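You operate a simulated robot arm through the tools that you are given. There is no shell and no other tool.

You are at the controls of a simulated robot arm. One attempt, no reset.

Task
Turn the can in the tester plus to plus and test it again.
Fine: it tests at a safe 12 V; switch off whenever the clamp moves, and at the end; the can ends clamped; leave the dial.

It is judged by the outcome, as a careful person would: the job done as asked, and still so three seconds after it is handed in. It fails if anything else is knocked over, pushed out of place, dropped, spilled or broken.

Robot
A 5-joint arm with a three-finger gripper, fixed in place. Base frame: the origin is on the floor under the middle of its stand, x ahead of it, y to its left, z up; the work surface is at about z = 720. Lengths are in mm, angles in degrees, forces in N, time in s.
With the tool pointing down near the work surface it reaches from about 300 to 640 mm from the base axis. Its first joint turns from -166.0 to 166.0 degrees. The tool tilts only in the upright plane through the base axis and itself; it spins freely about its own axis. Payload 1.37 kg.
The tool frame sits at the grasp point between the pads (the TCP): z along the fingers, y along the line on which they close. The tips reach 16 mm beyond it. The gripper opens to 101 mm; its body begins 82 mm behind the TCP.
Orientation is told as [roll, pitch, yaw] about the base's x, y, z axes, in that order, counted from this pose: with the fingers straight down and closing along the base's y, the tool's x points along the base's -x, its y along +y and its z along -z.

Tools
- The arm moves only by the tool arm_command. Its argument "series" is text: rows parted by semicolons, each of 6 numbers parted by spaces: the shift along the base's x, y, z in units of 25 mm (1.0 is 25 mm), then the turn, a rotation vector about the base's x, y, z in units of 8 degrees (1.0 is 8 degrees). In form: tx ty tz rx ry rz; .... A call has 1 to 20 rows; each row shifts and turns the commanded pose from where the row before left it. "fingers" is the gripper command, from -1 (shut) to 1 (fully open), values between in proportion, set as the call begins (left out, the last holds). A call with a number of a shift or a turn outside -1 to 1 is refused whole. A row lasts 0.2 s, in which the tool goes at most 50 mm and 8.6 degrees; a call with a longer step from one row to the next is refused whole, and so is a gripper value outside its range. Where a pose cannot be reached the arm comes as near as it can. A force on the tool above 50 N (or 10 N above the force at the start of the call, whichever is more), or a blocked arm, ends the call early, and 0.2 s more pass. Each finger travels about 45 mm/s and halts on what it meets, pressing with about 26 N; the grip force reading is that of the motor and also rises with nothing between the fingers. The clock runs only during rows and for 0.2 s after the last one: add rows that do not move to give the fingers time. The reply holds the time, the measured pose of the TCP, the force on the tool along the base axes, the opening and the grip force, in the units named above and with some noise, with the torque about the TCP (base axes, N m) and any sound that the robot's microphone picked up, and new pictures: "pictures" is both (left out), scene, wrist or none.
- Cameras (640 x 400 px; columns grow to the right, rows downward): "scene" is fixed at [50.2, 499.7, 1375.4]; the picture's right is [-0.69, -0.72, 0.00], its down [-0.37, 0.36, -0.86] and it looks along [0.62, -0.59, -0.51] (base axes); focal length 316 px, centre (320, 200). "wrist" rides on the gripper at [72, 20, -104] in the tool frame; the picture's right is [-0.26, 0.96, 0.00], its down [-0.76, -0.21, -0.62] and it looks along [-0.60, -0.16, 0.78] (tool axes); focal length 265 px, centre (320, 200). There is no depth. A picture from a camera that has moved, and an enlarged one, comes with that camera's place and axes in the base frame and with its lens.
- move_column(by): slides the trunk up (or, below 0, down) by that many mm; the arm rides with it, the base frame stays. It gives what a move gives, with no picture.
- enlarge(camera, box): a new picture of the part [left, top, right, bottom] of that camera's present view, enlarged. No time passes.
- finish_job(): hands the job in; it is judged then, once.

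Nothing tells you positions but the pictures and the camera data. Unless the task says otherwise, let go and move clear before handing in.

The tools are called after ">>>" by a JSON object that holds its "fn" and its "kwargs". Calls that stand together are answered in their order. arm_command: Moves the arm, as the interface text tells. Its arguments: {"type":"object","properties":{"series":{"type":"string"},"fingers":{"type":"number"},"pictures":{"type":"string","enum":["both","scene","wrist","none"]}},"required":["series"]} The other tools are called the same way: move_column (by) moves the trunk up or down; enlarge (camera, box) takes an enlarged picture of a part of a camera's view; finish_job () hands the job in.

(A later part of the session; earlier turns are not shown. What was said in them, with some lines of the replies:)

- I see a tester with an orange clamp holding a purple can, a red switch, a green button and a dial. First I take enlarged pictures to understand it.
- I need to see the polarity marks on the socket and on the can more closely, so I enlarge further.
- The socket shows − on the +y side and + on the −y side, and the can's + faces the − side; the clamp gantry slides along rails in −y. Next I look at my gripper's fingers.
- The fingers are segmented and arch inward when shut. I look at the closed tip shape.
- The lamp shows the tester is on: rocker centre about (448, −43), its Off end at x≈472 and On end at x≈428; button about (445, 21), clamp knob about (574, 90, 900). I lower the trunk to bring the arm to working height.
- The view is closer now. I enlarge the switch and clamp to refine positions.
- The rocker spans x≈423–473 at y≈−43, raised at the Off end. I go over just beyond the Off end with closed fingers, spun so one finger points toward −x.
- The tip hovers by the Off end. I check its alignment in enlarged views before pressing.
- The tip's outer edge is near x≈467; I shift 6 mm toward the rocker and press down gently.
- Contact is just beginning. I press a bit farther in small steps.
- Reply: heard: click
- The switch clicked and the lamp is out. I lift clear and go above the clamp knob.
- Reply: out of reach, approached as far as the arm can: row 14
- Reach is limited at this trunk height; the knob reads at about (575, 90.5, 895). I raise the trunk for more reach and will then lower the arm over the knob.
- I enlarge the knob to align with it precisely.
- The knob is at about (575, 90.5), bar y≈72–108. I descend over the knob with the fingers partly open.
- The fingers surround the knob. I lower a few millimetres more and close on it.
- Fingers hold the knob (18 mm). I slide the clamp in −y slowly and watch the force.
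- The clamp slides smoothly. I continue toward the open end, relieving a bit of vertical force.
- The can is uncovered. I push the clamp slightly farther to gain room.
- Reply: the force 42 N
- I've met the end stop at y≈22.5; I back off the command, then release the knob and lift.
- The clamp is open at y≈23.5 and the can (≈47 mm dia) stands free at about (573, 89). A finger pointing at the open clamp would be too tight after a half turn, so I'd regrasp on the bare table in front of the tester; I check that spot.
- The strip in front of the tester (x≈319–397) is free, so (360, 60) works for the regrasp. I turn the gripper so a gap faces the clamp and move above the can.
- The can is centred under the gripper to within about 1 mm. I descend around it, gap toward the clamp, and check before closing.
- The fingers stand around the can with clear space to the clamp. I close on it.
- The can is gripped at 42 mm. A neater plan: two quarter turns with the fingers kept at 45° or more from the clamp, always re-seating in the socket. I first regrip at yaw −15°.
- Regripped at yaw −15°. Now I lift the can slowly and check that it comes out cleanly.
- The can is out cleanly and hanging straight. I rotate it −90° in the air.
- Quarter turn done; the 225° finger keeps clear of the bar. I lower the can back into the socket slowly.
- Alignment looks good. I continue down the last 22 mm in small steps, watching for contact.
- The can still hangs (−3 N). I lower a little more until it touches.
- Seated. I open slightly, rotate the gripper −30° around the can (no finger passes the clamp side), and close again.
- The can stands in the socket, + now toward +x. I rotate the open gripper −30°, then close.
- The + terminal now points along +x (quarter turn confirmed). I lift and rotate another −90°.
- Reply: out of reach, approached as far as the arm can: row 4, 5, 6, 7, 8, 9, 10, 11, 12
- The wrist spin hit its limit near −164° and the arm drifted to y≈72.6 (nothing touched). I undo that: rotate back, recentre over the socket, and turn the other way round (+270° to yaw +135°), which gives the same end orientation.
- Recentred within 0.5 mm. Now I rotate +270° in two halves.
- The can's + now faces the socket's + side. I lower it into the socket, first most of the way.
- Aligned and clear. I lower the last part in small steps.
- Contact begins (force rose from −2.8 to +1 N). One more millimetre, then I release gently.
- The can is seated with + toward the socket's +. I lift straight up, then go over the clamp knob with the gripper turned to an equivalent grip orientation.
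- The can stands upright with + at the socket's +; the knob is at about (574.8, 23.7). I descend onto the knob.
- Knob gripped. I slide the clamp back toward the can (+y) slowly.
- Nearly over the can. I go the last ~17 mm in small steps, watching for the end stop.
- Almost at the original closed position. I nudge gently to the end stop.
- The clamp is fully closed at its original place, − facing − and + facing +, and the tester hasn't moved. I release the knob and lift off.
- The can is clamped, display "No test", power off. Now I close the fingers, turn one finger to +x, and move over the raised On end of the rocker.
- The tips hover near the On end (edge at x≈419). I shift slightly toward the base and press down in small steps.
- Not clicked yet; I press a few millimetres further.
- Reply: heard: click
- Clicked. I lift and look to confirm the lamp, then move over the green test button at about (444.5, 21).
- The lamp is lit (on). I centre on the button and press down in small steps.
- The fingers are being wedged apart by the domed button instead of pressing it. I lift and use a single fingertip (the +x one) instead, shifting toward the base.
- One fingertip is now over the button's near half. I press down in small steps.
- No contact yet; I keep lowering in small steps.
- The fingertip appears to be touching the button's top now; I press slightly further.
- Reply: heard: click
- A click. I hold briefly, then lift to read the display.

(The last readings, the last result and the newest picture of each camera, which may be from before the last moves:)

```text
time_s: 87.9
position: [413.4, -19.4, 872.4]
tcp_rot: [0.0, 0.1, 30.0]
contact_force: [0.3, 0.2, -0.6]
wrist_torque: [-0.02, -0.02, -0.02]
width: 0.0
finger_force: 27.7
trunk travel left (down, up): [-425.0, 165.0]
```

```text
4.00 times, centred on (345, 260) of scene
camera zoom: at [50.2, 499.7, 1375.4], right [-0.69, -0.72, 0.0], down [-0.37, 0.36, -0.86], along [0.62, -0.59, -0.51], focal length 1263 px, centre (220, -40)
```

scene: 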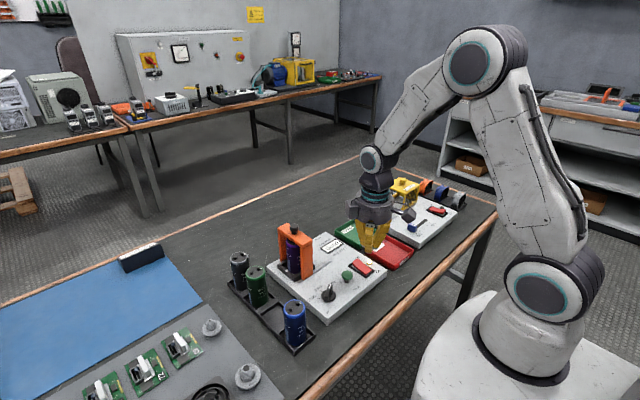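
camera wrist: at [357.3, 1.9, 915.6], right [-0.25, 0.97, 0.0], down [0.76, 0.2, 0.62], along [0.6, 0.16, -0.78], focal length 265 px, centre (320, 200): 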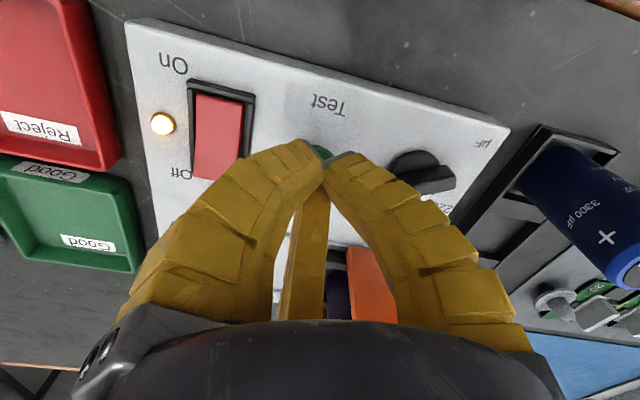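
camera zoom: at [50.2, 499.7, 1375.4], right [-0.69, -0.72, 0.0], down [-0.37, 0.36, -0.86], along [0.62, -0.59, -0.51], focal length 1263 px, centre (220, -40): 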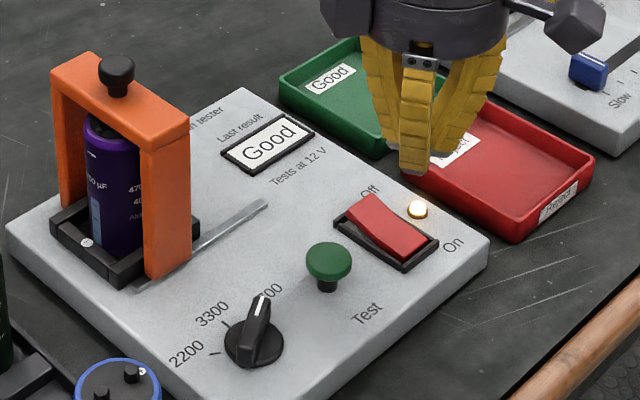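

The display reads "Good". Now I switch the power off: turn a finger to −x and move over the raised Off end (tool at x≈477, y≈−43).

>>> {"fn": "arm_command", "kwargs": {"series": "0.319 -0.1175 0 0 0 -0.9375; 0.319 -0.1175 0 0 0 -0.9375; 0.319 -0.1175 0 0 0 -0.9375; 0.319 -0.1175 0 0 0 -0.9375; 0.319 -0.1175 0 0 0 -0.9375; 0.319 -0.1175 0 0 0 -0.9375; 0.319 -0.1175 0 0 0 -0.9375; 0.319 -0.1175 0 0 0 -0.9375; 0 0 -1 0 0 0; 0 0 -1 0 0 0; 0 0 -0.8 0 0 0; 0 0 0 0 0 0", "pictures": "both"}}

>>> {"fn": "enlarge", "kwargs": {"camera": "scene", "box": [325, 220, 395, 290]}}

>>> {"fn": "enlarge", "kwargs": {"camera": "wrist", "box": [200, 20, 424, 180]}}

```text
time_s: 90.5
position: [476.2, -41.2, 803.4]
tcp_rot: [0.0, -0.1, -30.0]
contact_force: [0.4, 0.1, 0.3]
wrist_torque: [-0.01, -0.01, 0.04]
width: 0.0
finger_force: 27.9
trunk travel left (down, up): [-425.0, 165.0]
camera wrist: at [424.9, 10.6, 907.4], right [0.71, 0.7, 0.0], down [0.55, -0.56, 0.62], along [0.44, -0.44, -0.78], focal length 265 px, centre (320, 200)
```

scene: 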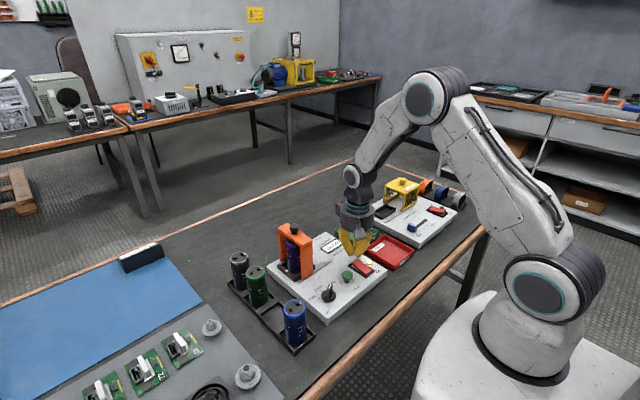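
wrist: 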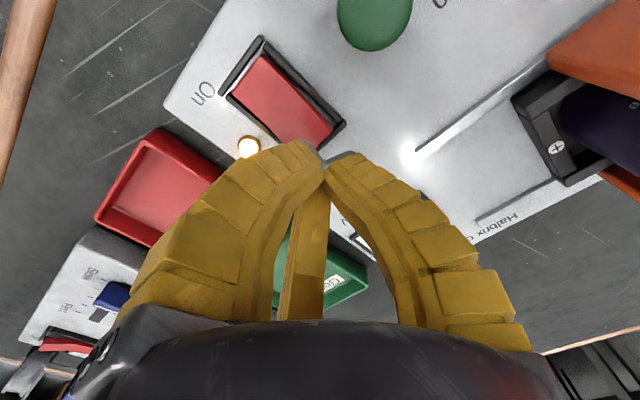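

```text
5.71 times, centred on (360, 255) of scene
camera zoom: at [50.2, 499.7, 1375.4], right [-0.69, -0.72, 0.0], down [-0.37, 0.36, -0.86], along [0.62, -0.59, -0.51], focal length 1804 px, centre (91, -114)
```

zoom: 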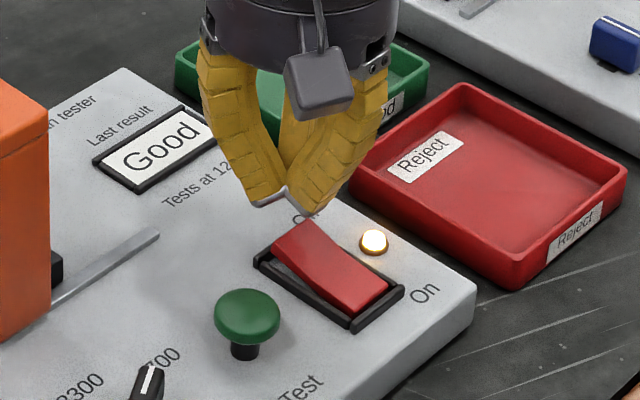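

```text
2.50 times, centred on (312, 100) of wrist
camera zoom: at [424.9, 10.6, 907.4], right [0.71, 0.7, 0.0], down [0.55, -0.56, 0.62], along [0.44, -0.44, -0.78], focal length 664 px, centre (340, 450)
```

zoom: 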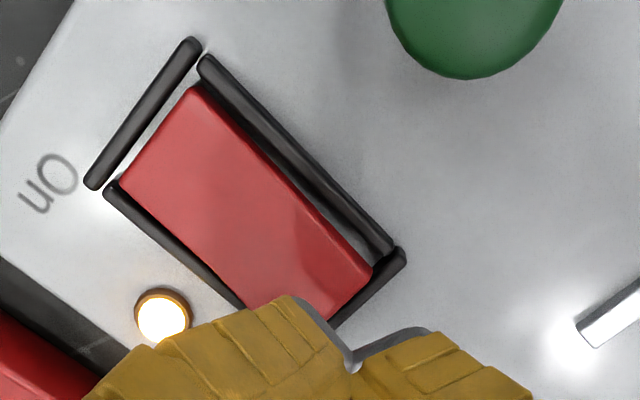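

Same alignment as before. I press the Off end down in small steps.

>>> {"fn": "arm_command", "kwargs": {"series": "0 0 -0.6 0 0 0; 0 0 -0.3 0 0 0; 0 0 -0.1 0 0 0; 0 0 -0.1 0 0 0; 0 0 -0.1 0 0 0; 0 0 0 0 0 0", "pictures": "none"}}

>>> {"fn": "enlarge", "kwargs": {"camera": "scene", "box": [325, 220, 395, 290]}}

```text
time_s: 91.9
position: [477.3, -42.6, 773.5]
tcp_rot: [0.0, 0.0, -30.1]
contact_force: [0.4, 0.6, 1.0]
wrist_torque: [0.01, 0.01, 0.01]
width: 0.0
finger_force: 27.5
trunk travel left (down, up): [-425.0, 165.0]
heard: click
```

```text
5.71 times, centred on (360, 255) of scene
camera zoom: at [50.2, 499.7, 1375.4], right [-0.69, -0.72, 0.0], down [-0.37, 0.36, -0.86], along [0.62, -0.59, -0.51], focal length 1804 px, centre (91, -114)
```

zoom: 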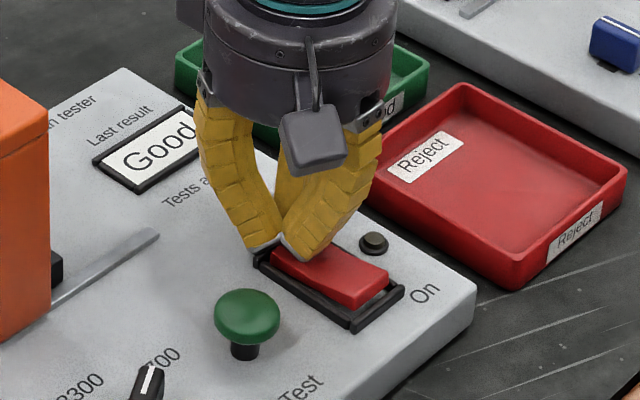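

The switch clicked off, the lamp is dark and the display still shows "Good". I lift away and check the whole scene.

>>> {"fn": "arm_command", "kwargs": {"series": "0 0 0.5 0 0 0; 0 0 1 0 0 0; 0 0 1 0 0 0; 0 0 1 0 0 0; 0 0 1 0 0 0; 0 0 1 0 0 0; 0 0 1 0 0 0; 0 0 1 0 0 0; 0 -0.5 1 0 0 0; 0 -0.5 1 0 0 0; 0 0 0 0 0 0", "pictures": "both"}}

>>> {"fn": "enlarge", "kwargs": {"camera": "scene", "box": [260, 210, 400, 300]}}

>>> {"fn": "enlarge", "kwargs": {"camera": "scene", "box": [220, 210, 340, 350]}}

```text
time_s: 94.3
position: [476.6, -69.2, 1011.5]
tcp_rot: [0.0, 0.1, -30.0]
contact_force: [-0.2, 0.0, 0.5]
wrist_torque: [0.04, 0.02, 0.02]
width: 0.1
finger_force: 28.0
trunk travel left (down, up): [-425.0, 165.0]
camera wrist: at [424.3, -15.5, 1115.4], right [0.71, 0.7, 0.0], down [0.55, -0.56, 0.62], along [0.44, -0.44, -0.78], focal length 265 px, centre (320, 200)
```

scene: 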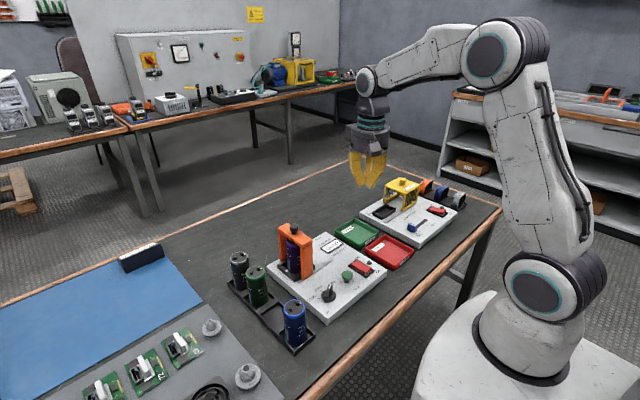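
wrist: 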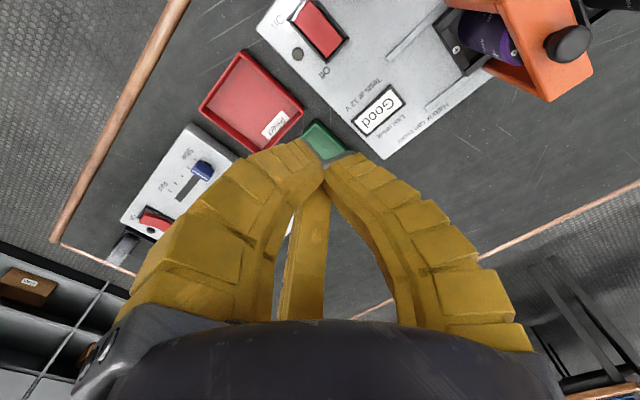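

```text
4.44 times, centred on (330, 255) of scene
camera zoom: at [50.2, 499.7, 1375.4], right [-0.69, -0.72, 0.0], down [-0.37, 0.36, -0.86], along [0.62, -0.59, -0.51], focal length 1403 px, centre (276, -44)
```

zoom: 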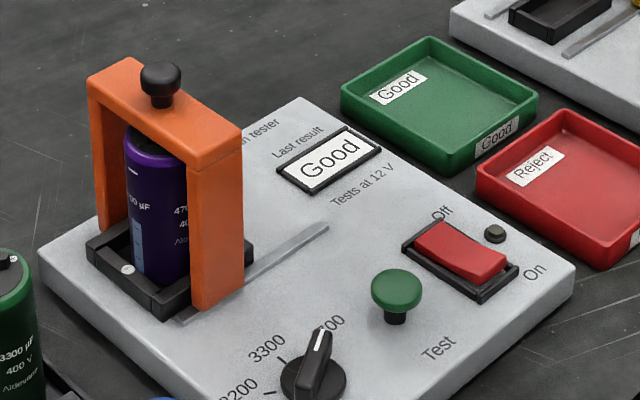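

```text
2.86 times, centred on (280, 280) of scene
camera zoom: at [50.2, 499.7, 1375.4], right [-0.69, -0.72, 0.0], down [-0.37, 0.36, -0.86], along [0.62, -0.59, -0.51], focal length 902 px, centre (434, -29)
```

zoom: 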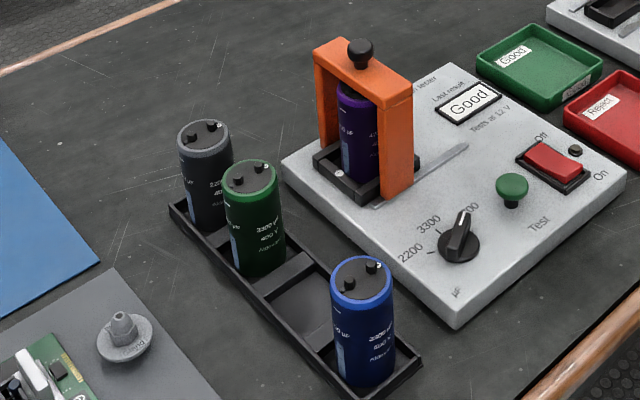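

Everything is in place: the can is turned plus to plus and clamped, the retest reads "Good", and the switch is off with the lamp dark. The dial is untouched, nothing else has moved, and the arm is clear, so I hand in the job.

>>> {"fn": "finish_job", "kwargs": {}}

```text
The job is handed in.
```

The can in the tester now sits plus to plus. It was tested again and the display changed from "Check" to "Good".

- **Power:** I switched the tester off before moving the clamp and on again only for the test. It is off now, with the lamp dark.
- **Clamp:** It is closed over the can, back in its original position.
- **Dial:** I did not touch it.
- **Surroundings:** In the last pictures nothing else has moved or fallen, and the arm is lifted clear.

Partway through, the wrist reached its turning limit with the can held in the air, and the arm drifted about 17 mm toward the open clamp. Nothing was touched. I moved it back over the socket and turned the can the other way round.
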